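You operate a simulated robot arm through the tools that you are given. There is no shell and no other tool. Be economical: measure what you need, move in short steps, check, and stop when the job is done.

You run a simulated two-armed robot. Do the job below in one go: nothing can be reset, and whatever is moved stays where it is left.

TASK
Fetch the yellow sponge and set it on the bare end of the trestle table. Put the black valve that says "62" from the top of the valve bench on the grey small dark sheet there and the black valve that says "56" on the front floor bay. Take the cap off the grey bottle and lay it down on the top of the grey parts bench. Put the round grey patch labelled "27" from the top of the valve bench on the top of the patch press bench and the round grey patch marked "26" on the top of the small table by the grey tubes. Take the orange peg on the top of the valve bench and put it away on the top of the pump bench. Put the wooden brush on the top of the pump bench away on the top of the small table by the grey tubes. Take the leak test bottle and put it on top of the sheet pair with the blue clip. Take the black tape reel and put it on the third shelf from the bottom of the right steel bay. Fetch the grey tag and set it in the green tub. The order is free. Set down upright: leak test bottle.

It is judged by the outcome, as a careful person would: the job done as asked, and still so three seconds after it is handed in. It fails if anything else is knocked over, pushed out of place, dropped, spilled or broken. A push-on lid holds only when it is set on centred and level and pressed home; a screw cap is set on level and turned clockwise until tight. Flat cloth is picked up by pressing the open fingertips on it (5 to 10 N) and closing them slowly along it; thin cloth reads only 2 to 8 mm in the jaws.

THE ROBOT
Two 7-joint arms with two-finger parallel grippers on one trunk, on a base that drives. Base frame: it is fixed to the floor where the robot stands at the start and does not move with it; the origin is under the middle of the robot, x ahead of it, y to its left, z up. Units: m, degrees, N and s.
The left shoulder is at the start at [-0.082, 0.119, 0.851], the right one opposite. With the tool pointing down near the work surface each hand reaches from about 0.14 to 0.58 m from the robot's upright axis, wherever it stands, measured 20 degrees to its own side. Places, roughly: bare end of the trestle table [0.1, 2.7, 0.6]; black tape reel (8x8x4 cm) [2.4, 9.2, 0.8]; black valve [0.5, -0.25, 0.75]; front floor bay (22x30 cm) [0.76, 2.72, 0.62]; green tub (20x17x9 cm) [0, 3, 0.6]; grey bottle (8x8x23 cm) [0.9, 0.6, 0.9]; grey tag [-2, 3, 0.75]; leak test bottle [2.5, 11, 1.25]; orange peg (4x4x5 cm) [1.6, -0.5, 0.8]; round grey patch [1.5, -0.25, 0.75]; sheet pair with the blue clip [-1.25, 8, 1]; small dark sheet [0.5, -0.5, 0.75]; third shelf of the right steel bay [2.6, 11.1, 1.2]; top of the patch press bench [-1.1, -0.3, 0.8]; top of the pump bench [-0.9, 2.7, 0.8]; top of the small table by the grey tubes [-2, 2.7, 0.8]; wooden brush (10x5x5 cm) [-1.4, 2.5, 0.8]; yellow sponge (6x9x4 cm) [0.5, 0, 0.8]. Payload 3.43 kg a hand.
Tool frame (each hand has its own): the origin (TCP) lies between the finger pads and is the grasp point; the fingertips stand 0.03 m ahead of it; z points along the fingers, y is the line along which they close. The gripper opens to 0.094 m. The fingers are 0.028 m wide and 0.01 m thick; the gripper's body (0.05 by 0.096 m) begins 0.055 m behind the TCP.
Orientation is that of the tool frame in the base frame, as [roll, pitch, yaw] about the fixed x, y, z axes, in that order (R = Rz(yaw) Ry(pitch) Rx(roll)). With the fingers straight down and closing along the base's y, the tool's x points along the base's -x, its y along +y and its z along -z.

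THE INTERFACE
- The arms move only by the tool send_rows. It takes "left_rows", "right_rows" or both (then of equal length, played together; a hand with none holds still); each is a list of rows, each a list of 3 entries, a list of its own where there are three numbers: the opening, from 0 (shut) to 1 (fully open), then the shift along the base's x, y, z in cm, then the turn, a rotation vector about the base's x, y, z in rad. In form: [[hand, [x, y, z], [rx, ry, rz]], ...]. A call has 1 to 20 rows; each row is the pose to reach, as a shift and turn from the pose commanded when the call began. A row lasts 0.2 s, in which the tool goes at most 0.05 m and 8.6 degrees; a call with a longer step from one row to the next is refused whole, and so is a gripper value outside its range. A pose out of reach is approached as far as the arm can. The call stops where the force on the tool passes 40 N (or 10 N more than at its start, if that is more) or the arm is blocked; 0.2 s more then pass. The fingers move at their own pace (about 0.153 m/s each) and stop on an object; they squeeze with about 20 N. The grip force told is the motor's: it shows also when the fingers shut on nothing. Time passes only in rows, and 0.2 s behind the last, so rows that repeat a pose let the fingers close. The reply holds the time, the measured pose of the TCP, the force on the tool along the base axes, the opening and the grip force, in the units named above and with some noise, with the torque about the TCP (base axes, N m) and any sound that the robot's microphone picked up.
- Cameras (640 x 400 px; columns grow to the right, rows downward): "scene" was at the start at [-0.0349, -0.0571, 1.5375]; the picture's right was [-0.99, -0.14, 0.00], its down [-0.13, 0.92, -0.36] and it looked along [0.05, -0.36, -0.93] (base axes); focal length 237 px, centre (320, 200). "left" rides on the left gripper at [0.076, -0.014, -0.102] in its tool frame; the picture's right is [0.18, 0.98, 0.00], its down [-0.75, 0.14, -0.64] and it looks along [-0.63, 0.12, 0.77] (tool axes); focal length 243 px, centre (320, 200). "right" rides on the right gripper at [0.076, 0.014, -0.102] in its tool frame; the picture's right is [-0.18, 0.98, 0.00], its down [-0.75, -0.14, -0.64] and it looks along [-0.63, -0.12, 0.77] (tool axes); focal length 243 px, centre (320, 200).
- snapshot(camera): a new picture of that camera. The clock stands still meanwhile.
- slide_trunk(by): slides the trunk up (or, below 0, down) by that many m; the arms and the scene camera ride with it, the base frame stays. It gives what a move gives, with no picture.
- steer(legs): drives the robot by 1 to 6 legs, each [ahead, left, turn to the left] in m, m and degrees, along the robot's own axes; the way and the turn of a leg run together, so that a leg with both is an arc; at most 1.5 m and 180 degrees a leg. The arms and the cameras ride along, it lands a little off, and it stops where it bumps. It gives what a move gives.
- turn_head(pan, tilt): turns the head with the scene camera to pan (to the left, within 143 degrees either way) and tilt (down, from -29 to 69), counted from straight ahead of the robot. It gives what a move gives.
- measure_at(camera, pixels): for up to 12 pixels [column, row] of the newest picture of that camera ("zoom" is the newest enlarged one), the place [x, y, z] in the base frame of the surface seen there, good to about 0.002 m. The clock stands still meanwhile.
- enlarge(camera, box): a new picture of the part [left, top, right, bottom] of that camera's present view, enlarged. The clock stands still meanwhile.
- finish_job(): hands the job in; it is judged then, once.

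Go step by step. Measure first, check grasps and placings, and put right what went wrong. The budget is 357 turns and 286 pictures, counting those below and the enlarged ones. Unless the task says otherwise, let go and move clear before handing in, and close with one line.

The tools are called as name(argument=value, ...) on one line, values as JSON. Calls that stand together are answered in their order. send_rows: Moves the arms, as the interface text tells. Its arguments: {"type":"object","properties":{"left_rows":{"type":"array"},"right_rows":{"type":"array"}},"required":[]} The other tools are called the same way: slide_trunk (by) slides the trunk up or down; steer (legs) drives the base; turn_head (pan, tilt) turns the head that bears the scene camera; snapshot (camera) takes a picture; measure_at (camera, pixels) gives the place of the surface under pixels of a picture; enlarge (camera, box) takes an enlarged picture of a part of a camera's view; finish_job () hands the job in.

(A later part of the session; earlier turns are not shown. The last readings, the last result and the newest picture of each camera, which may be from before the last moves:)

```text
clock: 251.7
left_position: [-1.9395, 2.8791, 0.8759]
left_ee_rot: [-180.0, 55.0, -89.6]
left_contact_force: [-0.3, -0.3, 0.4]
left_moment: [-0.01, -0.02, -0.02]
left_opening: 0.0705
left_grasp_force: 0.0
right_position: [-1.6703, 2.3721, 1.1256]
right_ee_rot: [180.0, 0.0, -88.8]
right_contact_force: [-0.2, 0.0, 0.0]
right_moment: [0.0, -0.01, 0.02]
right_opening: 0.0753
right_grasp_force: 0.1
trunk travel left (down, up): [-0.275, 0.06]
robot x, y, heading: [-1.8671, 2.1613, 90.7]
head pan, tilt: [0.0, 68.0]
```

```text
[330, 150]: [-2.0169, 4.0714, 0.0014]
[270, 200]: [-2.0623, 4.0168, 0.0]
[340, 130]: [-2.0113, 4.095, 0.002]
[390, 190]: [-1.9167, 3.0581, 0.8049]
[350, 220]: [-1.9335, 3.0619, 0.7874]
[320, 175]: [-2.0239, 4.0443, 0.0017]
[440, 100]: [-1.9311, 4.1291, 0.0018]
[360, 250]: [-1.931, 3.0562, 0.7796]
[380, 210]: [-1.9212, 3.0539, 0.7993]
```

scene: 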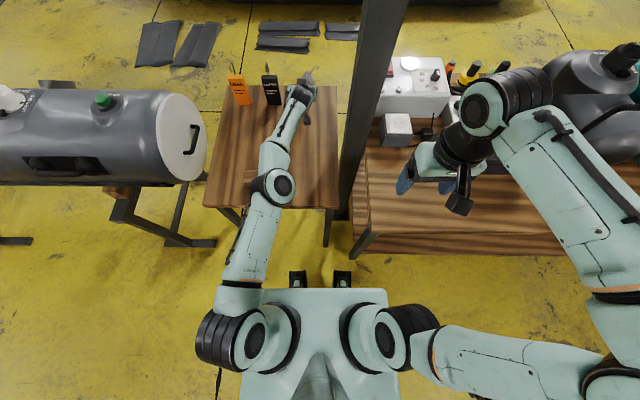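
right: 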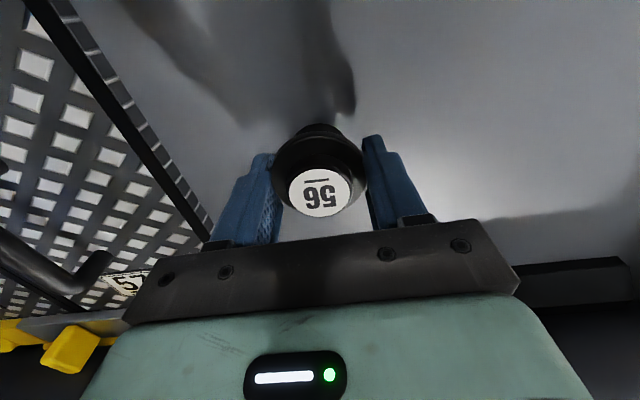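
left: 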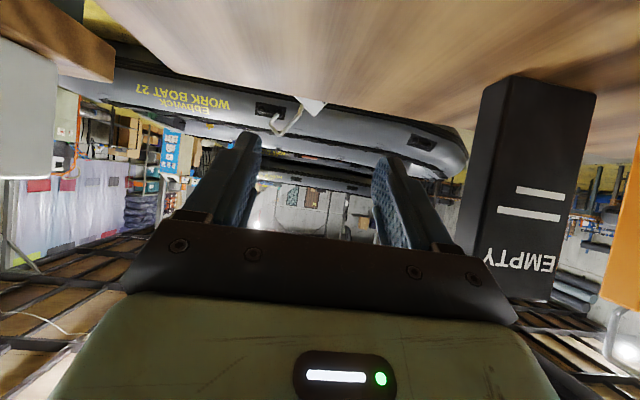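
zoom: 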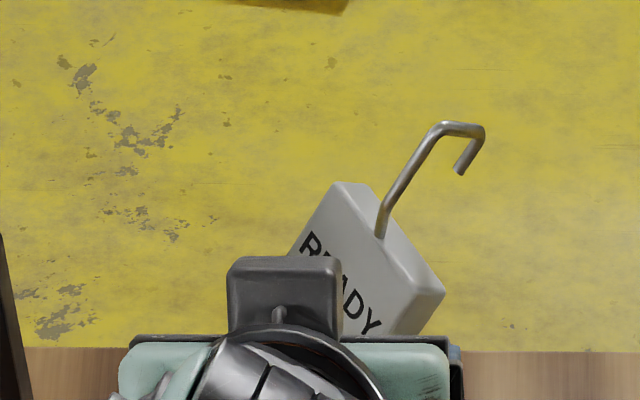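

The tag is falling behind the table (pushed by the gripper's top). I'll withdraw the hand and see where it lands to recover it.

send_rows(left_rows=[[0.75, [0, -4, 0.5], [0, 0, 0]], [0.75, [0, -8, 1], [0, 0, 0]], [0.75, [0, -12, 2], [0, 0, 0]], [0.75, [0, -16, 4], [0, 0, 0]], [0.75, [0, -20, 7], [0, 0, 0]], [0.75, [0, -24, 10], [0, 0, 0]], [0.75, [0, -28, 13], [0, 0, 0]], [0.75, [0, -32, 16], [0, 0, 0]], [0.75, [0, -36, 19], [0, 0, 0]]])

turn_head(pan=0, tilt=45)

snapshot(camera="scene")

```text
clock: 253.7
left_position: [-1.9387, 2.5196, 1.0665]
left_ee_rot: [179.9, 54.9, -89.8]
left_contact_force: [0.3, -1.0, 0.7]
left_moment: [0.01, -0.01, -0.01]
left_opening: 0.0706
left_grasp_force: 0.0
right_position: [-1.6702, 2.3721, 1.1248]
right_ee_rot: [180.0, 0.0, -88.9]
right_contact_force: [-0.6, -0.3, 0.1]
right_moment: [0.02, 0.04, 0.0]
right_opening: 0.0751
right_grasp_force: 0.1
trunk travel left (down, up): [-0.275, 0.06]
robot x, y, heading: [-1.8715, 2.1575, 90.6]
head pan, tilt: [0.0, 68.0]
```

```text
clock: 254.6
left_position: [-1.9383, 2.5202, 1.0658]
left_ee_rot: [179.9, 55.0, -89.8]
left_contact_force: [0.7, 0.4, -0.9]
left_moment: [-0.01, 0.01, -0.03]
left_opening: 0.0704
left_grasp_force: 0.1
right_position: [-1.6698, 2.3721, 1.123]
right_ee_rot: [-179.9, -0.1, -88.9]
right_contact_force: [-0.1, 0.1, 0.1]
right_moment: [-0.01, 0.0, 0.0]
right_opening: 0.0752
right_grasp_force: 0.1
trunk travel left (down, up): [-0.275, 0.06]
robot x, y, heading: [-1.8677, 2.155, 90.5]
head pan, tilt: [0.0, 45.0]
```

```text
204 pictures are left
```

scene: 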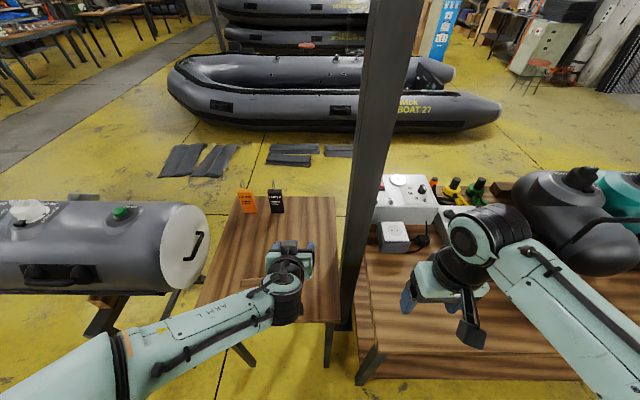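

Tag is hidden on the floor behind the table; free floor there (y 2.95–4), to be fetched from the north side later. Restore the left hand and go do the bottle cap on the parts bench next.

send_rows(left_rows=[[0.9, [0, -2, 1], [-0.14, 0, 0]], [0.9, [0, -4, 2], [-0.28, 0, 0]], [0.9, [0, -6, 3], [-0.42, 0, 0]], [0.9, [0, -8, 4], [-0.56, 0, 0]], [0.9, [0, -10, 4], [-0.7, 0, 0]], [0.9, [-1, -12, 4], [-0.84, 0, 0]], [0.9, [-2, -14, 4], [-0.958, 0, 0]]])

steer(legs=[[-0.4, 0, -0.4], [0, -1.4, 0], [0, -1.33, 0], [0, 0, 180]])

turn_head(pan=0, tilt=30)

snapshot(camera="scene")

```text
clock: 256.2
left_position: [-1.9586, 2.3804, 1.1057]
left_ee_rot: [179.7, -0.1, -90.0]
left_contact_force: [0.1, -0.1, 0.7]
left_moment: [-0.01, -0.01, -0.03]
left_opening: 0.0848
left_grasp_force: 0.0
right_position: [-1.6707, 2.3721, 1.125]
right_ee_rot: [-179.9, -0.1, -88.9]
right_contact_force: [0.6, -0.8, 0.3]
right_moment: [0.0, -0.01, 0.02]
right_opening: 0.0751
right_grasp_force: 0.0
trunk travel left (down, up): [-0.275, 0.06]
robot x, y, heading: [-1.8695, 2.1572, 90.6]
head pan, tilt: [0.0, 45.0]
```

```text
clock: 289.2
left_position: [0.909, 1.5362, 1.1066]
left_ee_rot: [179.6, 0.2, 89.2]
left_contact_force: [0.2, -1.3, -0.9]
left_moment: [-0.02, -0.03, 0.0]
left_opening: 0.0845
left_grasp_force: 0.0
right_position: [0.6215, 1.5495, 1.1254]
right_ee_rot: [-180.0, -0.1, 90.1]
right_contact_force: [0.5, 0.3, -0.2]
right_moment: [-0.03, 0.01, 0.0]
right_opening: 0.0753
right_grasp_force: 0.1
trunk travel left (down, up): [-0.275, 0.06]
robot x, y, heading: [0.8252, 1.7637, -90.3]
head pan, tilt: [0.0, 45.0]
```

```text
clock: 290.0
left_position: [0.9103, 1.537, 1.1053]
left_ee_rot: [179.6, 0.0, 89.1]
left_contact_force: [0.1, 0.8, 0.0]
left_moment: [0.02, -0.01, -0.03]
left_opening: 0.0846
left_grasp_force: 0.0
right_position: [0.6213, 1.5493, 1.1237]
right_ee_rot: [-180.0, -0.1, 90.2]
right_contact_force: [-0.2, 0.6, 0.6]
right_moment: [-0.02, 0.0, 0.0]
right_opening: 0.0751
right_grasp_force: 0.1
trunk travel left (down, up): [-0.275, 0.06]
robot x, y, heading: [0.8265, 1.7636, -90.3]
head pan, tilt: [0.0, 30.0]
```

```text
203 pictures are left
```

scene: 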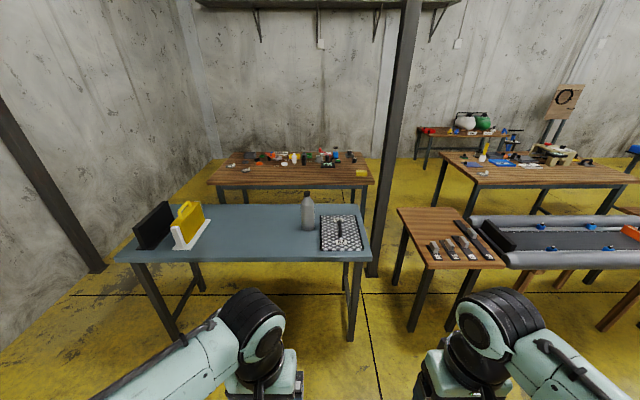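

steer(legs=[[0.6, -0.05, 0]])

turn_head(pan=0, tilt=45)

snapshot(camera="scene")

```text
clock: 293.4
left_position: [0.8572, 0.9405, 1.106]
left_ee_rot: [179.6, 0.1, 89.2]
left_contact_force: [-0.5, 0.5, -0.3]
left_moment: [0.0, -0.01, -0.01]
left_opening: 0.0845
left_grasp_force: 0.1
right_position: [0.568, 0.9526, 1.1252]
right_ee_rot: [180.0, -0.1, 90.3]
right_contact_force: [-0.2, -0.5, 0.1]
right_moment: [0.05, 0.02, 0.0]
right_opening: 0.0753
right_grasp_force: 0.0
trunk travel left (down, up): [-0.275, 0.06]
robot x, y, heading: [0.7725, 1.1622, -90.2]
head pan, tilt: [0.0, 30.0]
```

```text
clock: 294.2
left_position: [0.8556, 0.9408, 1.1051]
left_ee_rot: [179.6, 0.1, 89.2]
left_contact_force: [-0.4, -0.3, 0.3]
left_moment: [-0.01, 0.01, -0.04]
left_opening: 0.0847
left_grasp_force: 0.0
right_position: [0.5688, 0.9534, 1.1255]
right_ee_rot: [180.0, -0.1, 90.3]
right_contact_force: [0.5, -0.2, -0.1]
right_moment: [0.02, -0.01, 0.04]
right_opening: 0.0752
right_grasp_force: 0.0
trunk travel left (down, up): [-0.275, 0.06]
robot x, y, heading: [0.7755, 1.1633, -90.4]
head pan, tilt: [0.0, 45.0]
```

```text
202 pictures are left
```

scene: 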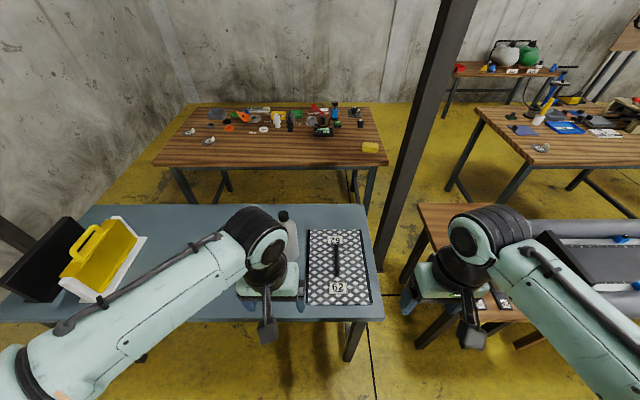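

enlarge(camera="scene", box=[255, 200, 335, 250])

measure_at(camera="zoom", pixels=[[225, 105], [225, 130], [225, 150], [225, 165], [240, 215], [300, 300], [190, 130], [270, 130]])

measure_at(camera="scene", pixels=[[311, 235], [368, 298], [310, 300], [200, 230], [195, 290], [340, 310], [280, 298]])

```text
8.00 times, centred on (295, 225) of scene
```

zoom: 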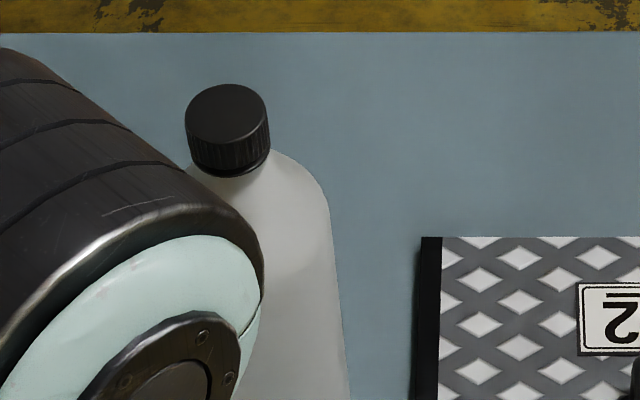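

```text
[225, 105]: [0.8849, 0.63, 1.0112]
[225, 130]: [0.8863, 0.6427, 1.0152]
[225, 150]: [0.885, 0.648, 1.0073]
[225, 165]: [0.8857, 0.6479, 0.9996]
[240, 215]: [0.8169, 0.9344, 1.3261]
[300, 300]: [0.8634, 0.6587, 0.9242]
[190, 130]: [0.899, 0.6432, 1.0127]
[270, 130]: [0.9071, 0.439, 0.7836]
```

```text
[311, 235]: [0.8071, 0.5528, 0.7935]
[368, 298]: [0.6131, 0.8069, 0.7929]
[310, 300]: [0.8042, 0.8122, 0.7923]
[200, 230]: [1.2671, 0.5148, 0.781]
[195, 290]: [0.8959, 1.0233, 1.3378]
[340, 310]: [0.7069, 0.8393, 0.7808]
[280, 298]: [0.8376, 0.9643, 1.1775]
```

Ribbed screw cap, centre (0.885,0.628), top 1.014. I'll hold the bottle body with the right hand pitched forward and unscrew with the left from above. First shift east and move the left hand away.

steer(legs=[[0, 0.11, 0]])

send_rows(left_rows=[[0.6, [2, 0, 2], [0, 0, 0]], [0.6, [4, 0, 4], [0, 0, 0]], [0.6, [6, 0, 6], [0, 0, 0]], [0.6, [8, 0, 8], [0, 0, 0]], [0.6, [10, 0, 10], [0, 0, 0]], [0.6, [10, 0, 10], [0, 0, 0]], [0.6, [10, 0, 10], [0, 0, 0]], [0.6, [10, 0, 10], [0, 0, 0]], [0.6, [10, 0, 10], [0, 0, 0]]], right_rows=[[1, [0, 0, -1], [-0.14, 0, 0]], [1, [0, 0, -2], [-0.28, 0, 0]], [1, [1, 0, -3], [-0.42, 0, 0]], [1, [2, 0, -5], [-0.56, 0, 0]], [1, [3, 0, -7], [-0.7, 0, 0]], [1, [5, 0, -9], [-0.84, 0, 0]], [1, [7, 0, -11], [-0.98, 0, 0]], [1, [9, 0, -13], [-1.12, 0, 0]], [1, [11, 0, -15], [-1.22, 0, 0]]])

snapshot(camera="right")

snapshot(camera="scene")

```text
clock: 295.8
left_position: [0.9658, 0.9404, 1.1041]
left_ee_rot: [179.7, 0.1, 89.2]
left_contact_force: [0.0, 1.1, 1.0]
left_moment: [-0.02, 0.02, 0.0]
left_opening: 0.0846
left_grasp_force: 0.0
right_position: [0.678, 0.9524, 1.1257]
right_ee_rot: [-179.9, -0.2, 90.3]
right_contact_force: [-0.6, -0.4, 0.0]
right_moment: [0.0, -0.04, -0.02]
right_opening: 0.0751
right_grasp_force: 0.0
trunk travel left (down, up): [-0.275, 0.06]
robot x, y, heading: [0.8819, 1.1679, -90.6]
head pan, tilt: [0.0, 45.0]
```

```text
clock: 297.8
left_position: [1.063, 0.941, 1.2064]
left_ee_rot: [179.5, 0.3, 89.3]
left_contact_force: [-1.4, -0.3, 0.0]
left_moment: [-0.01, -0.02, 0.0]
left_opening: 0.0563
left_grasp_force: 0.0
right_position: [0.6917, 0.8896, 1.164]
right_ee_rot: [107.3, 63.1, 1.8]
right_contact_force: [-0.3, 0.5, -0.4]
right_moment: [0.0, -0.02, 0.07]
right_opening: 0.094
right_grasp_force: 0.1
right hand out of reach, approached as far as the arm can: row 6, 7, 8, 9
trunk travel left (down, up): [-0.275, 0.06]
robot x, y, heading: [0.8856, 1.16, -90.0]
head pan, tilt: [0.0, 45.0]
stopped in row 9 (right hand): the arm was blocked; the commanded pose is now the measured one
```

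```text
200 pictures are left
```

right: 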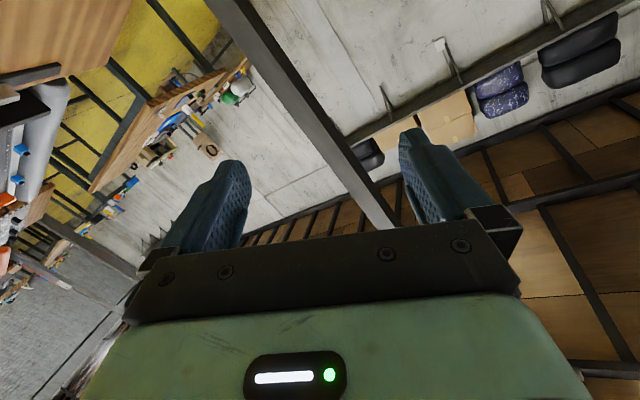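

```text
199 pictures are left
```

scene: 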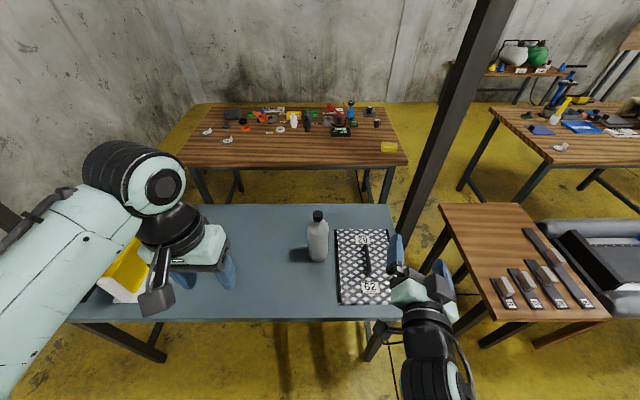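

The pitch drove into a wrist limit near the body. Look closely at the right gripper's shape to plan.

enlarge(camera="scene", box=[370, 220, 498, 300])

enlarge(camera="scene", box=[80, 130, 272, 330])

```text
5.00 times, centred on (434, 260) of scene
```

zoom: 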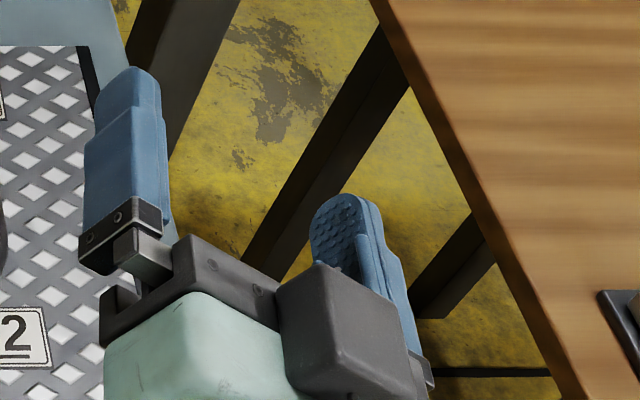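

```text
2.00 times, centred on (176, 230) of scene
```

zoom: 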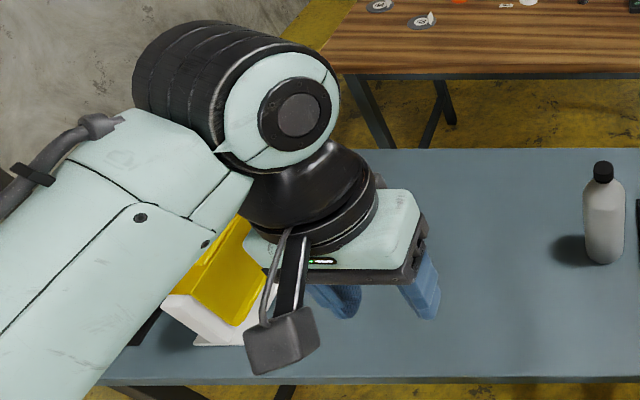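

There are boxes on both sides of the gripper, which explains the tag. I'll first restore the right hand to pointing down, then come closer and try unscrewing with the left from above while pressing.

send_rows(right_rows=[[0.8, [0, -1, 0], [0.132, 0.014, 0.051]], [0.8, [0, -2, 0], [0.264, 0.028, 0.103]], [0.8, [0, -2, 0], [0.396, 0.042, 0.154]], [0.8, [0, -2, 0], [0.528, 0.056, 0.205]], [0.8, [0, -1, 0], [0.66, 0.07, 0.257]], [0.8, [0, 0, -1], [0.793, 0.085, 0.308]], [0.8, [-1, 1, -2], [0.925, 0.099, 0.36]], [0.8, [-2, 2, -3], [1.057, 0.113, 0.411]], [0.8, [-3, 3, -4], [1.189, 0.127, 0.462]], [0.8, [-3, 4, -4], [1.321, 0.141, 0.514]], [0.8, [-3, 4, -4], [1.453, 0.155, 0.565]]])

steer(legs=[[0.06, -0.14, 0]])

snapshot(camera="scene")

```text
clock: 300.2
left_position: [1.0661, 0.9392, 1.2064]
left_ee_rot: [179.6, 0.1, 89.3]
left_contact_force: [-0.6, 0.0, 0.2]
left_moment: [-0.01, 0.02, 0.0]
left_opening: 0.0563
left_grasp_force: 0.0
right_position: [0.662, 0.9291, 1.1262]
right_ee_rot: [-179.8, -0.1, 90.3]
right_contact_force: [0.8, 0.7, 0.0]
right_moment: [-0.03, -0.02, -0.01]
right_opening: 0.0753
right_grasp_force: 0.0
trunk travel left (down, up): [-0.275, 0.06]
robot x, y, heading: [0.8852, 1.1637, -90.3]
head pan, tilt: [0.0, 45.0]
```

```text
clock: 302.3
left_position: [0.9257, 0.8828, 1.2072]
left_ee_rot: [179.6, 0.2, 89.5]
left_contact_force: [0.2, 0.3, -0.5]
left_moment: [0.04, 0.0, -0.01]
left_opening: 0.0563
left_grasp_force: 0.1
right_position: [0.5236, 0.8702, 1.1242]
right_ee_rot: [-179.8, 0.2, 90.4]
right_contact_force: [0.7, 0.0, 0.2]
right_moment: [0.01, 0.0, 0.03]
right_opening: 0.0752
right_grasp_force: 0.0
trunk travel left (down, up): [-0.275, 0.06]
robot x, y, heading: [0.744, 1.1084, -89.8]
head pan, tilt: [0.0, 45.0]
stopped in leg 1: the robot was blocked; the commanded pose is now the measured one
```

```text
196 pictures are left
```

scene: 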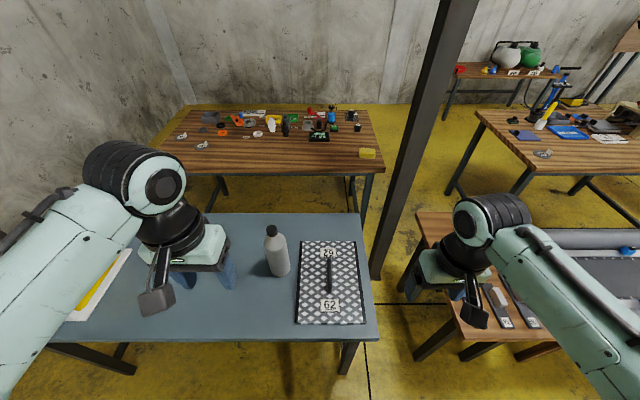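

enlarge(camera="scene", box=[245, 215, 309, 285])

measure_at(camera="scene", pixels=[[271, 231], [267, 231], [275, 231], [271, 235], [271, 228], [277, 265], [268, 250], [285, 250]])

```text
5.71 times, centred on (277, 250) of scene
```

zoom: 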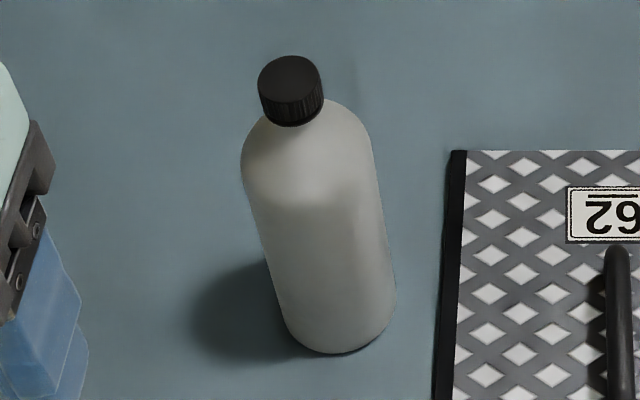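

```text
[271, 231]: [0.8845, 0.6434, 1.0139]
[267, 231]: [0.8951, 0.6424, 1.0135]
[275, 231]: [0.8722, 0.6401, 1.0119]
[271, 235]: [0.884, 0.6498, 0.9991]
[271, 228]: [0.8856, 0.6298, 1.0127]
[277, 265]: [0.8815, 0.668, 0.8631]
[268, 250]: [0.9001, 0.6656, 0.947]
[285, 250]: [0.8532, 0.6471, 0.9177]
```

Left hand to above the cap, pre-turned clockwise 80°.

send_rows(left_rows=[[0.7, [-0.4, -2.5, 0], [0, 0, -0.14]], [0.7, [-0.8, -5, -1], [0, 0, -0.28]], [0.7, [-1.3, -7.6, -2], [0, 0, -0.42]], [0.7, [-1.7, -10, -3], [0, 0, -0.56]], [0.7, [-2.1, -12.6, -4], [0, 0, -0.7]], [0.7, [-2.5, -15, -5.5], [0, 0, -0.84]], [0.7, [-2.9, -17.7, -7], [0, 0, -0.98]], [0.7, [-3.4, -20, -8.5], [0, 0, -1.12]], [0.7, [-3.8, -22.8, -10], [0, 0, -1.26]], [0.7, [-4.2, -25.3, -11.5], [0, 0, -1.4]], [0.7, [-4.2, -25.3, -11.5], [0, 0, -1.4]]])

snapshot(camera="left")

```text
clock: 304.7
left_position: [0.8843, 0.63, 1.0932]
left_ee_rot: [179.5, 0.1, 9.2]
left_contact_force: [0.3, 0.2, -0.7]
left_moment: [-0.02, 0.02, 0.0]
left_opening: 0.0655
left_grasp_force: 0.1
right_position: [0.5238, 0.8708, 1.1255]
right_ee_rot: [-179.7, 0.2, 90.5]
right_contact_force: [-0.3, 0.6, 0.0]
right_moment: [-0.04, 0.03, -0.03]
right_opening: 0.0755
right_grasp_force: 0.1
trunk travel left (down, up): [-0.275, 0.06]
robot x, y, heading: [0.7466, 1.1083, -90.1]
head pan, tilt: [0.0, 45.0]
```

```text
194 pictures are left
```

left: 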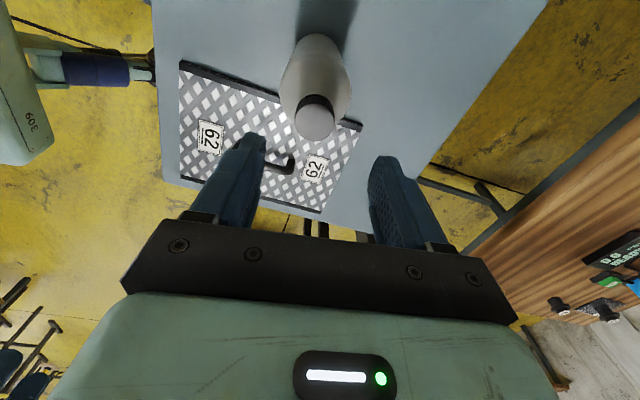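

measure_at(camera="left", pixels=[[316, 124], [301, 124], [331, 122], [316, 134], [316, 110], [318, 70]])

```text
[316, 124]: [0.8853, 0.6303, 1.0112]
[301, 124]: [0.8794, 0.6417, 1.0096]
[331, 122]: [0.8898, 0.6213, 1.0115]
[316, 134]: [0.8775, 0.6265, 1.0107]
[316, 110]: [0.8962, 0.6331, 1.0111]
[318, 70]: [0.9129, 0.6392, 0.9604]
```

Cap centre (0.885,0.631). Descend to TCP z≈1.018 and close.

send_rows(left_rows=[[0.7, [0.1, 0.1, -4], [0, 0, 0]], [0.7, [0.1, 0.1, -7.4], [0, 0, 0]], [0.5, [0.1, 0.1, -7.4], [0, 0, 0]], [0.3, [0.1, 0.1, -7.4], [0, 0, 0]], [0.3, [0.1, 0.1, -7.4], [0, 0, 0]]])

snapshot(camera="left")

```text
clock: 305.9
left_position: [0.8853, 0.6304, 1.0178]
left_ee_rot: [179.6, 0.1, 9.2]
left_contact_force: [-0.1, 0.7, 0.5]
left_moment: [0.05, 0.06, 0.02]
left_opening: 0.0295
left_grasp_force: 20.0
right_position: [0.5248, 0.8708, 1.1238]
right_ee_rot: [-179.8, 0.2, 90.3]
right_contact_force: [0.8, 0.6, 0.2]
right_moment: [-0.01, 0.0, 0.04]
right_opening: 0.0752
right_grasp_force: 0.0
trunk travel left (down, up): [-0.275, 0.06]
robot x, y, heading: [0.7396, 1.1025, -89.8]
head pan, tilt: [0.0, 45.0]
```

```text
193 pictures are left
```

left: 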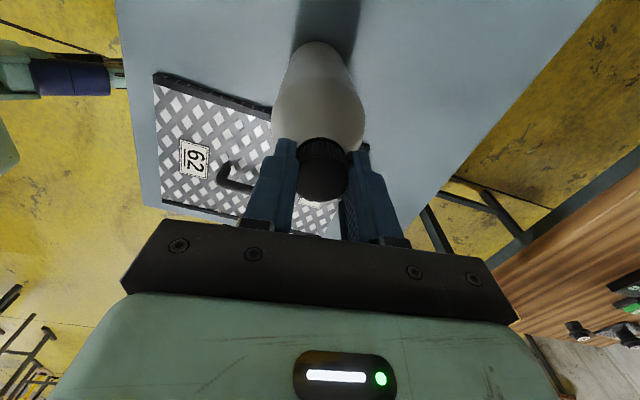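

Gripped (29.5 mm). Press slightly and turn counter-clockwise, watching the torque.

send_rows(left_rows=[[0.3, [0, 0, -0.3], [0, 0, 0]], [0.3, [0, 0, -0.4], [0, 0, 0.14]], [0.3, [0, 0, -0.4], [0, 0, 0.28]], [0.3, [0, 0, -0.4], [0, 0, 0.42]]])

```text
clock: 306.9
left_position: [0.8852, 0.6318, 1.0151]
left_ee_rot: [179.4, 0.3, 33.6]
left_contact_force: [2.6, -1.8, 24.9]
left_moment: [0.05, -0.24, 0.0]
left_opening: 0.0295
left_grasp_force: 19.8
right_position: [0.5238, 0.872, 1.1256]
right_ee_rot: [-179.8, 0.3, 90.4]
right_contact_force: [-0.1, -0.4, -0.4]
right_moment: [0.0, 0.01, -0.02]
right_opening: 0.0753
right_grasp_force: 0.1
trunk travel left (down, up): [-0.275, 0.06]
robot x, y, heading: [0.7424, 1.106, -90.1]
head pan, tilt: [0.0, 45.0]
```

Torque ≈0 — likely turning freely. Continue to ~160°.

send_rows(left_rows=[[0.3, [0, 0, 0.2], [0, 0, 0.14]], [0.3, [0, 0, 0.2], [0, 0, 0.28]], [0.3, [0, 0, 0.2], [0, 0, 0.42]], [0.3, [0, 0, 0.2], [0, 0, 0.56]], [0.3, [0, 0, 0.2], [0, 0, 0.7]], [0.3, [0, 0, 0.2], [0, 0, 0.84]], [0.3, [0, 0, 0.2], [0, 0, 0.98]], [0.3, [0, 0, 0.2], [0, 0, 1.12]], [0.3, [0, 0, 0.2], [0, 0, 1.26]], [0.3, [0, 0, 0.2], [0, 0, 1.4]], [0.3, [0, 0, 0.2], [0, 0, 1.54]], [0.3, [0, 0, 0.2], [0, 0, 1.68]], [0.3, [0, 0, 0.2], [0, 0, 1.82]], [0.3, [0, 0, 0.2], [0, 0, 1.96]], [0.3, [0, 0, 0.2], [0, 0, 2.1]], [0.3, [0, 0, 0.2], [0, 0, 2.24]]])

snapshot(camera="left")

```text
clock: 310.3
left_position: [0.8855, 0.631, 1.0156]
left_ee_rot: [179.7, 0.1, 161.8]
left_contact_force: [0.1, 1.6, 15.2]
left_moment: [-0.01, -0.06, -0.03]
left_opening: 0.0293
left_grasp_force: 20.1
right_position: [0.5241, 0.8717, 1.1256]
right_ee_rot: [-179.9, 0.2, 90.4]
right_contact_force: [-0.1, 0.0, -0.5]
right_moment: [0.05, 0.0, 0.0]
right_opening: 0.0752
right_grasp_force: 0.1
trunk travel left (down, up): [-0.275, 0.06]
robot x, y, heading: [0.7424, 1.1049, -90.3]
head pan, tilt: [0.0, 45.0]
```

```text
192 pictures are left
```

left: 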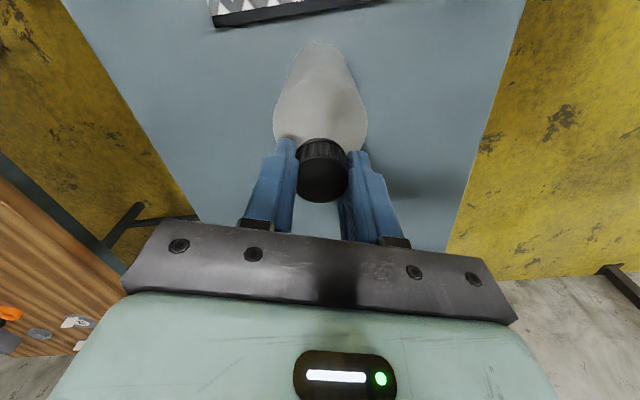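

Turned 153°. Test with a small lift.

send_rows(left_rows=[[0.3, [0, 0, 0.4], [0, 0, 0]], [0.3, [0, 0, 0.8], [0, 0, 0]], [0.3, [0, 0, 0.8], [0, 0, 0]]])

snapshot(camera="left")

```text
clock: 311.1
left_position: [0.884, 0.6314, 1.0244]
left_ee_rot: [179.6, 0.1, 161.6]
left_contact_force: [-0.2, 0.3, -0.9]
left_moment: [-0.03, -0.01, -0.01]
left_opening: 0.0294
left_grasp_force: 20.0
right_position: [0.5239, 0.8706, 1.1257]
right_ee_rot: [-179.8, 0.2, 90.4]
right_contact_force: [-0.9, -1.0, 0.3]
right_moment: [0.01, 0.01, 0.02]
right_opening: 0.0751
right_grasp_force: 0.0
trunk travel left (down, up): [-0.275, 0.06]
robot x, y, heading: [0.7405, 1.1059, -89.9]
head pan, tilt: [0.0, 45.0]
```

```text
191 pictures are left
```

left: 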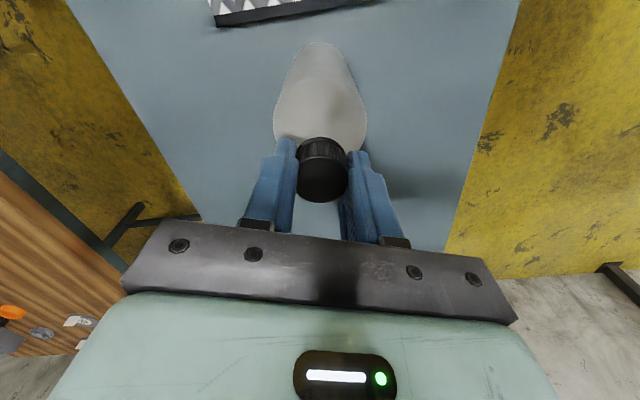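

enlarge(camera="scene", box=[215, 190, 325, 290])

measure_at(camera="left", pixels=[[320, 60], [320, 100], [320, 125], [320, 145], [322, 180], [250, 100]])

```text
4.00 times, centred on (270, 240) of scene
```

zoom: 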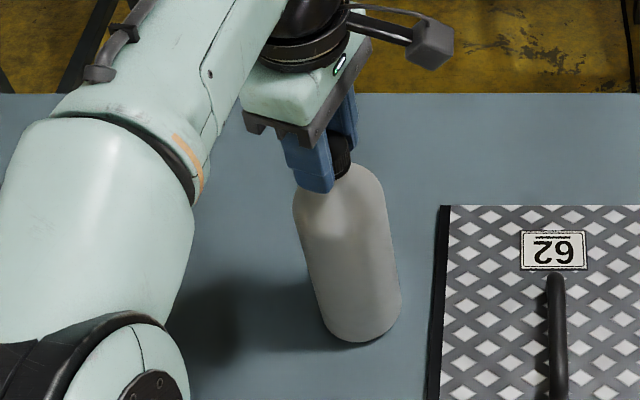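

```text
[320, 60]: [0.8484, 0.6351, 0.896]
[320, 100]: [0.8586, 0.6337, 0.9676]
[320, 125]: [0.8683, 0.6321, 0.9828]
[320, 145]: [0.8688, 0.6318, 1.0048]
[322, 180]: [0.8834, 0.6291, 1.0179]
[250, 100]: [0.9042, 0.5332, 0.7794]
```

Probably not free yet. One more cycle: set down, open, wind back, regrip and turn again.

send_rows(left_rows=[[0.3, [0, 0, -0.8], [0, 0, 0]], [0.5, [0, 0, -0.8], [0, 0, 0]], [0.5, [0, 0, -0.5], [0, 0, -0.148]], [0.5, [0, 0, -0.5], [0, 0, -0.296]], [0.5, [0, 0, -0.5], [0, 0, -0.444]], [0.5, [0, 0, -0.5], [0, 0, -0.592]], [0.5, [0, 0, -0.5], [0, 0, -0.74]], [0.5, [0, 0, -0.5], [0, 0, -0.888]], [0.5, [0, 0, -0.5], [0, 0, -1.036]], [0.5, [0, 0, -0.5], [0, 0, -1.184]], [0.5, [0, 0, -0.5], [0, 0, -1.332]], [0.5, [0, 0, -0.5], [0, 0, -1.48]], [0.5, [0, 0, -0.5], [0, 0, -1.628]], [0.5, [0, 0, -0.5], [0, 0, -1.776]], [0.5, [0, 0, -0.5], [0, 0, -1.924]], [0.5, [0, 0, -0.5], [0, 0, -2.072]], [0.5, [0, 0, -0.5], [0, 0, -2.22]], [0.5, [0, 0, -0.5], [0, 0, -2.368]], [0.5, [0, 0, -0.5], [0, 0, -2.516]], [0.5, [0, 0, -0.5], [0, 0, -2.66]]])

enlarge(camera="scene", box=[225, 200, 315, 290])

snapshot(camera="left")

```text
clock: 315.3
left_position: [0.8848, 0.6302, 1.0179]
left_ee_rot: [179.7, 0.0, 9.1]
left_contact_force: [0.1, 0.4, 0.2]
left_moment: [0.01, -0.02, 0.0]
left_opening: 0.0472
left_grasp_force: 0.1
right_position: [0.5238, 0.871, 1.1247]
right_ee_rot: [-179.8, 0.1, 90.4]
right_contact_force: [-1.2, 0.1, 0.8]
right_moment: [0.03, -0.01, 0.0]
right_opening: 0.0751
right_grasp_force: 0.0
trunk travel left (down, up): [-0.275, 0.06]
robot x, y, heading: [0.7437, 1.1052, -90.3]
head pan, tilt: [0.0, 45.0]
```

```text
4.44 times, centred on (270, 245) of scene
```

zoom: 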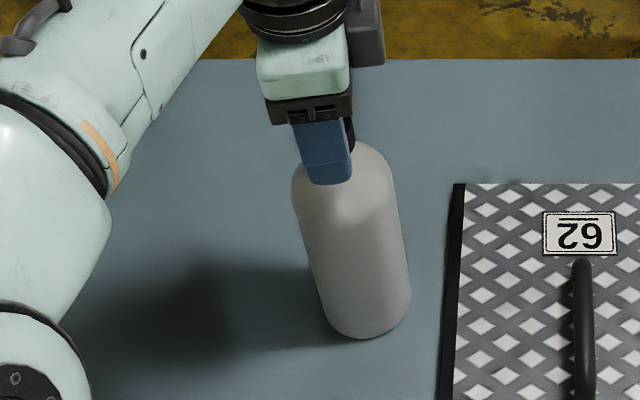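

```text
188 pictures are left
```

left: 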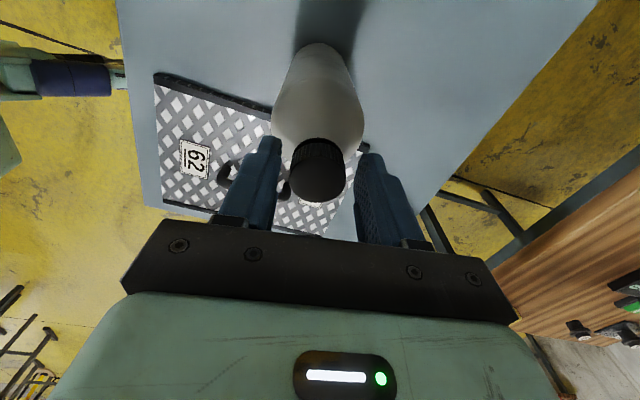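

measure_at(camera="left", pixels=[[318, 180], [310, 185], [325, 175], [318, 100], [318, 125]])

send_rows(left_rows=[[0.3, [0, 0, 0], [0, 0, 0]], [0.3, [0, 0, -0.1], [0, 0, 0]], [0.3, [0, 0, 0], [0, 0, 0.148]], [0.3, [0, 0, 0], [0, 0, 0.296]], [0.3, [0, 0, 0], [0, 0, 0.444]], [0.3, [0, 0, 0], [0, 0, 0.592]], [0.3, [0, 0, 0], [0, 0, 0.74]], [0.3, [0, 0, 0], [0, 0, 0.888]], [0.3, [0, 0, 0], [0, 0, 1.036]], [0.3, [0, 0, 0], [0, 0, 1.184]], [0.3, [0, 0, 0.1], [0, 0, 1.332]], [0.3, [0, 0, 0.1], [0, 0, 1.48]], [0.3, [0, 0, 0.1], [0, 0, 1.628]], [0.3, [0, 0, 0.1], [0, 0, 1.776]], [0.3, [0, 0, 0.1], [0, 0, 1.924]], [0.3, [0, 0, 0.1], [0, 0, 2.072]], [0.3, [0, 0, 0.1], [0, 0, 2.22]], [0.3, [0, 0, 0.1], [0, 0, 2.368]], [0.3, [0, 0, 0.1], [0, 0, 2.516]], [0.3, [0, 0, 0.1], [0, 0, 2.66]]])

```text
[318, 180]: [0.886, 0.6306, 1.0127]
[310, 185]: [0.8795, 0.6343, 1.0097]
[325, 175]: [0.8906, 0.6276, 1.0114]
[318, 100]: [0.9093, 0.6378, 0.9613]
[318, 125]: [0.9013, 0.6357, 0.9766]
```

```text
clock: 319.5
left_position: [0.886, 0.6305, 1.0183]
left_ee_rot: [179.8, 0.1, 161.8]
left_contact_force: [-1.0, 0.4, -0.8]
left_moment: [0.0, 0.0, 0.0]
left_opening: 0.0299
left_grasp_force: 20.4
right_position: [0.524, 0.8701, 1.1251]
right_ee_rot: [-179.9, 0.2, 90.4]
right_contact_force: [-0.2, -0.7, -0.4]
right_moment: [-0.03, -0.02, 0.0]
right_opening: 0.0752
right_grasp_force: 0.1
trunk travel left (down, up): [-0.275, 0.06]
robot x, y, heading: [0.7414, 1.1016, -90.0]
head pan, tilt: [0.0, 45.0]
```

Lift 4 cm to see whether the bottle comes along.

send_rows(left_rows=[[0.3, [0, 0, 1], [0, 0, 0]], [0.3, [0, 0, 2.5], [0, 0, 0]], [0.3, [0, 0, 4], [0, 0, 0]], [0.3, [0, 0, 4], [0, 0, 0]]])

enlarge(camera="scene", box=[225, 200, 315, 290])

```text
clock: 320.5
left_position: [0.8849, 0.6306, 1.0588]
left_ee_rot: [179.6, 0.0, 161.6]
left_contact_force: [-0.1, -0.3, -1.2]
left_moment: [-0.01, -0.03, -0.01]
left_opening: 0.0297
left_grasp_force: 19.7
right_position: [0.5237, 0.8716, 1.1262]
right_ee_rot: [-179.8, 0.1, 90.5]
right_contact_force: [0.7, 0.5, 0.4]
right_moment: [0.0, -0.01, 0.01]
right_opening: 0.0753
right_grasp_force: 0.0
trunk travel left (down, up): [-0.275, 0.06]
robot x, y, heading: [0.7453, 1.1072, -89.9]
head pan, tilt: [0.0, 45.0]
```

```text
4.44 times, centred on (270, 245) of scene
```

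zoom: 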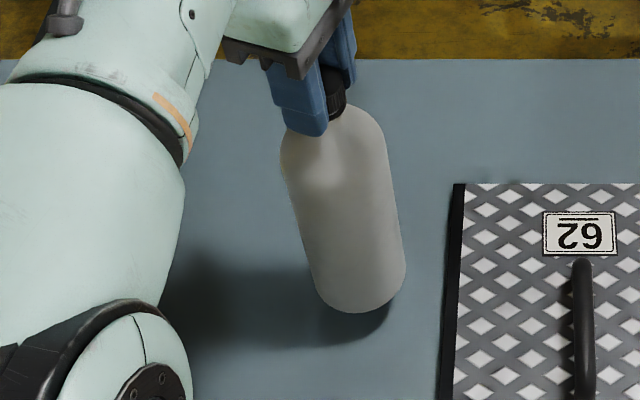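

The bottle follows (light). I'll hold it in the air: bring it nearer with the left, and turn the right hand to point east to grip its body. First yaw the right hand.

send_rows(left_rows=[[0.3, [-0.9, 1.4, 1], [0, 0, 0]], [0.3, [-1.8, 2.8, 2], [0, 0, 0]], [0.3, [-2.7, 4.2, 3], [0, 0, 0]], [0.3, [-3.6, 5.6, 4], [0, 0, 0]], [0.3, [-4.5, 7, 4.5], [0, 0, 0]], [0.3, [-4.5, 7, 5], [0, 0, 0]], [0.3, [-4.5, 7, 5], [0, 0, 0]], [0.3, [-4.5, 7, 5], [0, 0, 0]], [0.3, [-4.5, 7, 5], [0, 0, 0]], [0.3, [-4.5, 7, 5], [0, 0, 0]], [0.3, [-4.5, 7, 5], [0, 0, 0]]], right_rows=[[1, [-0.2, -1.1, 0], [0, 0, 0.143]], [1, [-0.4, -2.2, 0], [0, 0, 0.286]], [1, [-0.6, -3.3, 0], [0, 0, 0.428]], [1, [-0.8, -4.4, 0], [0, 0, 0.571]], [1, [-1, -5.5, 0], [0, 0, 0.714]], [1, [-1.2, -6.6, 0], [0, 0, 0.857]], [1, [-1.4, -7.7, 0], [0, 0, 1]], [1, [-1.6, -8.8, 0], [0, 0, 1.142]], [1, [-1.8, -10, 0], [0, 0, 1.285]], [1, [-2, -11, 0], [0, 0, 1.428]], [1, [-2.2, -12, 0], [0, 0, 1.562]]])

send_rows(right_rows=[[1, [1, -1, -0.5], [0, -0.143, 0]], [1, [2, -2, -1], [0, -0.286, 0]], [1, [3, -3, -2], [0, -0.428, 0]], [1, [4, -4, -3], [0, -0.571, 0]], [1, [5, -5, -4], [0, -0.714, 0]], [1, [6, -5, -5], [0, -0.857, 0]], [1, [7, -5, -6], [0, -1, 0]], [1, [8, -5, -7], [0, -1.142, 0]], [1, [9, -5, -8], [0, -1.285, 0]], [1, [10, -5, -10], [0, -1.428, 0]], [1, [11, -5, -12], [0, -1.56, 0]], [1, [11, -5, -12], [0, -1.56, 0]]])

snapshot(camera="scene")

```text
clock: 322.9
left_position: [0.8392, 0.6992, 1.1091]
left_ee_rot: [179.6, 0.1, 161.6]
left_contact_force: [-1.0, -1.0, -1.2]
left_moment: [-0.01, -0.01, 0.0]
left_opening: 0.0293
left_grasp_force: 19.7
right_position: [0.5015, 0.75, 1.1259]
right_ee_rot: [-179.8, 0.2, -179.9]
right_contact_force: [0.1, -0.7, 0.3]
right_moment: [0.01, 0.03, -0.01]
right_opening: 0.0941
right_grasp_force: 0.1
trunk travel left (down, up): [-0.275, 0.06]
robot x, y, heading: [0.7406, 1.1079, -90.1]
head pan, tilt: [0.0, 45.0]
```

```text
clock: 325.5
left_position: [0.8409, 0.7013, 1.1086]
left_ee_rot: [179.5, 0.1, 161.5]
left_contact_force: [-0.4, -0.4, -1.3]
left_moment: [0.0, 0.05, -0.04]
left_opening: 0.0298
left_grasp_force: 19.8
right_position: [0.6115, 0.7001, 1.005]
right_ee_rot: [167.3, 89.7, 167.1]
right_contact_force: [-0.3, -0.4, -0.7]
right_moment: [0.0, 0.01, 0.0]
right_opening: 0.0939
right_grasp_force: 0.0
trunk travel left (down, up): [-0.275, 0.06]
robot x, y, heading: [0.743, 1.1036, -90.0]
head pan, tilt: [0.0, 45.0]
```

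```text
186 pictures are left
```

scene: 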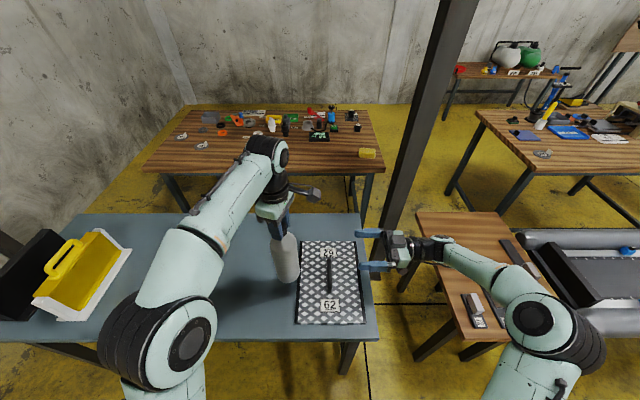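

Right hand points east at the bottle's level. Lower to z 0.955 and approach to x≈0.74; check.

send_rows(right_rows=[[1, [2, 0, -3], [0, 0, 0]], [1, [6, 0, -5], [0, 0, 0]], [1, [10, 0, -5], [0, 0, 0]], [1, [13, 0, -5], [0, 0, 0]], [1, [13, 0, -5], [0, 0, 0]]])

snapshot(camera="right")

enlarge(camera="scene", box=[230, 190, 390, 310])

```text
clock: 326.7
left_position: [0.8405, 0.7013, 1.1094]
left_ee_rot: [179.6, 0.1, 161.7]
left_contact_force: [-0.8, 0.4, -0.9]
left_moment: [0.02, -0.01, 0.01]
left_opening: 0.0297
left_grasp_force: 20.1
right_position: [0.7423, 0.7012, 0.9538]
right_ee_rot: [164.9, 89.5, 164.8]
right_contact_force: [-0.7, -0.5, 0.7]
right_moment: [0.0, 0.02, 0.0]
right_opening: 0.0942
right_grasp_force: 0.1
trunk travel left (down, up): [-0.275, 0.06]
robot x, y, heading: [0.7417, 1.104, -90.1]
head pan, tilt: [0.0, 45.0]
```

```text
185 pictures are left
```

right: 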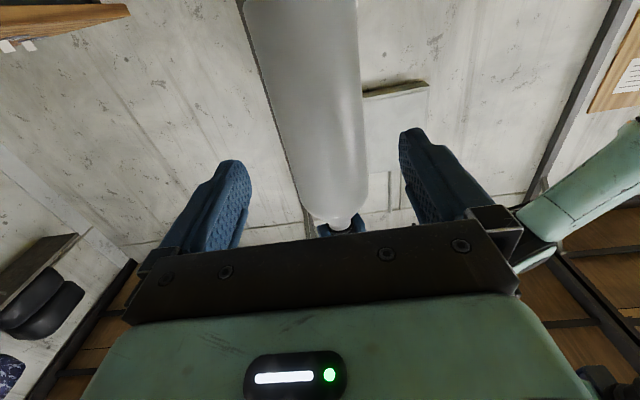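

```text
3.33 times, centred on (310, 250) of scene
```

zoom: 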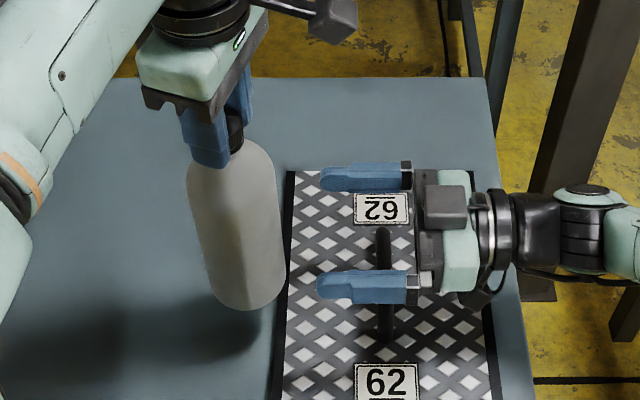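

Aligned. Advance to x≈0.828 and close on the body.

send_rows(right_rows=[[1, [3, 0, 0], [0, 0, 0]], [1, [6, 0, 0], [0, 0, 0]], [1, [8, 0, 0], [0, 0, 0]], [1, [8.5, 0, 0], [0, 0, 0]], [0.9, [8.5, 0, 0], [0, 0, 0]], [0.7, [8.5, 0, 0], [0, 0, 0]], [0.6, [8.5, 0, 0], [0, 0, 0]], [0.6, [8.5, 0, 0], [0, 0, 0]]])

```text
clock: 328.5
left_position: [0.8408, 0.7004, 1.109]
left_ee_rot: [179.6, 0.1, 161.7]
left_contact_force: [2.9, -3.6, -0.9]
left_moment: [-0.13, -0.27, -0.01]
left_opening: 0.0296
left_grasp_force: 19.6
right_position: [0.8268, 0.7, 0.9537]
right_ee_rot: [168.0, 89.7, 168.0]
right_contact_force: [-3.2, 2.2, 1.0]
right_moment: [-0.24, -0.26, 0.02]
right_opening: 0.069
right_grasp_force: 19.7
trunk travel left (down, up): [-0.275, 0.06]
robot x, y, heading: [0.7415, 1.1076, -90.2]
head pan, tilt: [0.0, 45.0]
```

Right holds the bottle (69 mm). Left: open, wind back.

send_rows(left_rows=[[0.45, [0, 0, 0], [0, 0, 0]], [0.5, [0, 0, 0], [0, 0, 0]], [0.5, [0, 0, 0], [0, 0, -0.148]], [0.5, [0, 0, 0], [0, 0, -0.296]], [0.5, [0, 0, 0], [0, 0, -0.444]], [0.5, [0, 0, 0], [0, 0, -0.592]], [0.5, [0, 0, 0], [0, 0, -0.74]], [0.5, [0, 0, 0], [0, 0, -0.888]], [0.5, [0, 0, 0], [0, 0, -1.036]], [0.5, [0, 0, 0], [0, 0, -1.184]], [0.5, [0, 0, 0], [0, 0, -1.332]], [0.5, [0, 0, 0], [0, 0, -1.48]], [0.5, [0, 0, 0], [0, 0, -1.628]], [0.5, [0, 0, 0], [0, 0, -1.776]], [0.5, [0, 0, 0], [0, 0, -1.924]], [0.5, [0, 0, 0], [0, 0, -2.072]], [0.5, [0, 0, 0], [0, 0, -2.22]], [0.5, [0, 0, 0], [0, 0, -2.368]], [0.5, [0, 0, 0], [0, 0, -2.516]], [0.5, [0, 0, 0], [0, 0, -2.66]]])

snapshot(camera="left")

```text
clock: 332.7
left_position: [0.8412, 0.7001, 1.108]
left_ee_rot: [179.6, 0.1, 9.2]
left_contact_force: [0.1, 0.7, -0.2]
left_moment: [-0.01, 0.02, 0.0]
left_opening: 0.047
left_grasp_force: 0.0
right_position: [0.8268, 0.6988, 0.9557]
right_ee_rot: [165.7, 89.5, 165.7]
right_contact_force: [-0.8, -0.4, 0.4]
right_moment: [-0.03, 0.05, -0.02]
right_opening: 0.0689
right_grasp_force: 20.2
trunk travel left (down, up): [-0.275, 0.06]
robot x, y, heading: [0.7435, 1.1036, -89.9]
head pan, tilt: [0.0, 45.0]
```

```text
183 pictures are left
```

left: 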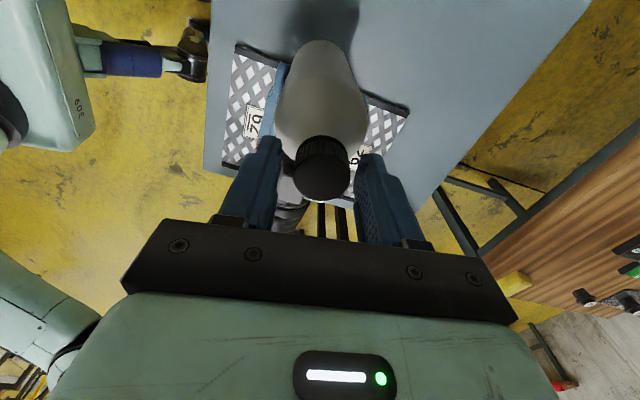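

Bottle held by the right; regrip the cap and turn counter-clockwise.

send_rows(left_rows=[[0.3, [0, 0, 0], [0, 0, 0]], [0.3, [0, 0, 0], [0, 0, 0]], [0.3, [0, 0, 0], [0, 0, 0.148]], [0.3, [0, 0, 0], [0, 0, 0.296]], [0.3, [0, 0, 0], [0, 0, 0.444]], [0.3, [0, 0, 0], [0, 0, 0.592]], [0.3, [0, 0, 0], [0, 0, 0.74]]])

```text
clock: 334.3
left_position: [0.8407, 0.7015, 1.1088]
left_ee_rot: [179.7, 0.2, 51.9]
left_contact_force: [1.8, -8.2, 1.6]
left_moment: [-0.32, -0.04, -0.04]
left_opening: 0.0297
left_grasp_force: 19.7
right_position: [0.8267, 0.6998, 0.9551]
right_ee_rot: [170.8, 89.6, 170.6]
right_contact_force: [-2.7, 7.6, -1.5]
right_moment: [-0.93, -0.3, 0.13]
right_opening: 0.0687
right_grasp_force: 19.9
trunk travel left (down, up): [-0.275, 0.06]
robot x, y, heading: [0.7427, 1.1067, -90.0]
head pan, tilt: [0.0, 45.0]
```

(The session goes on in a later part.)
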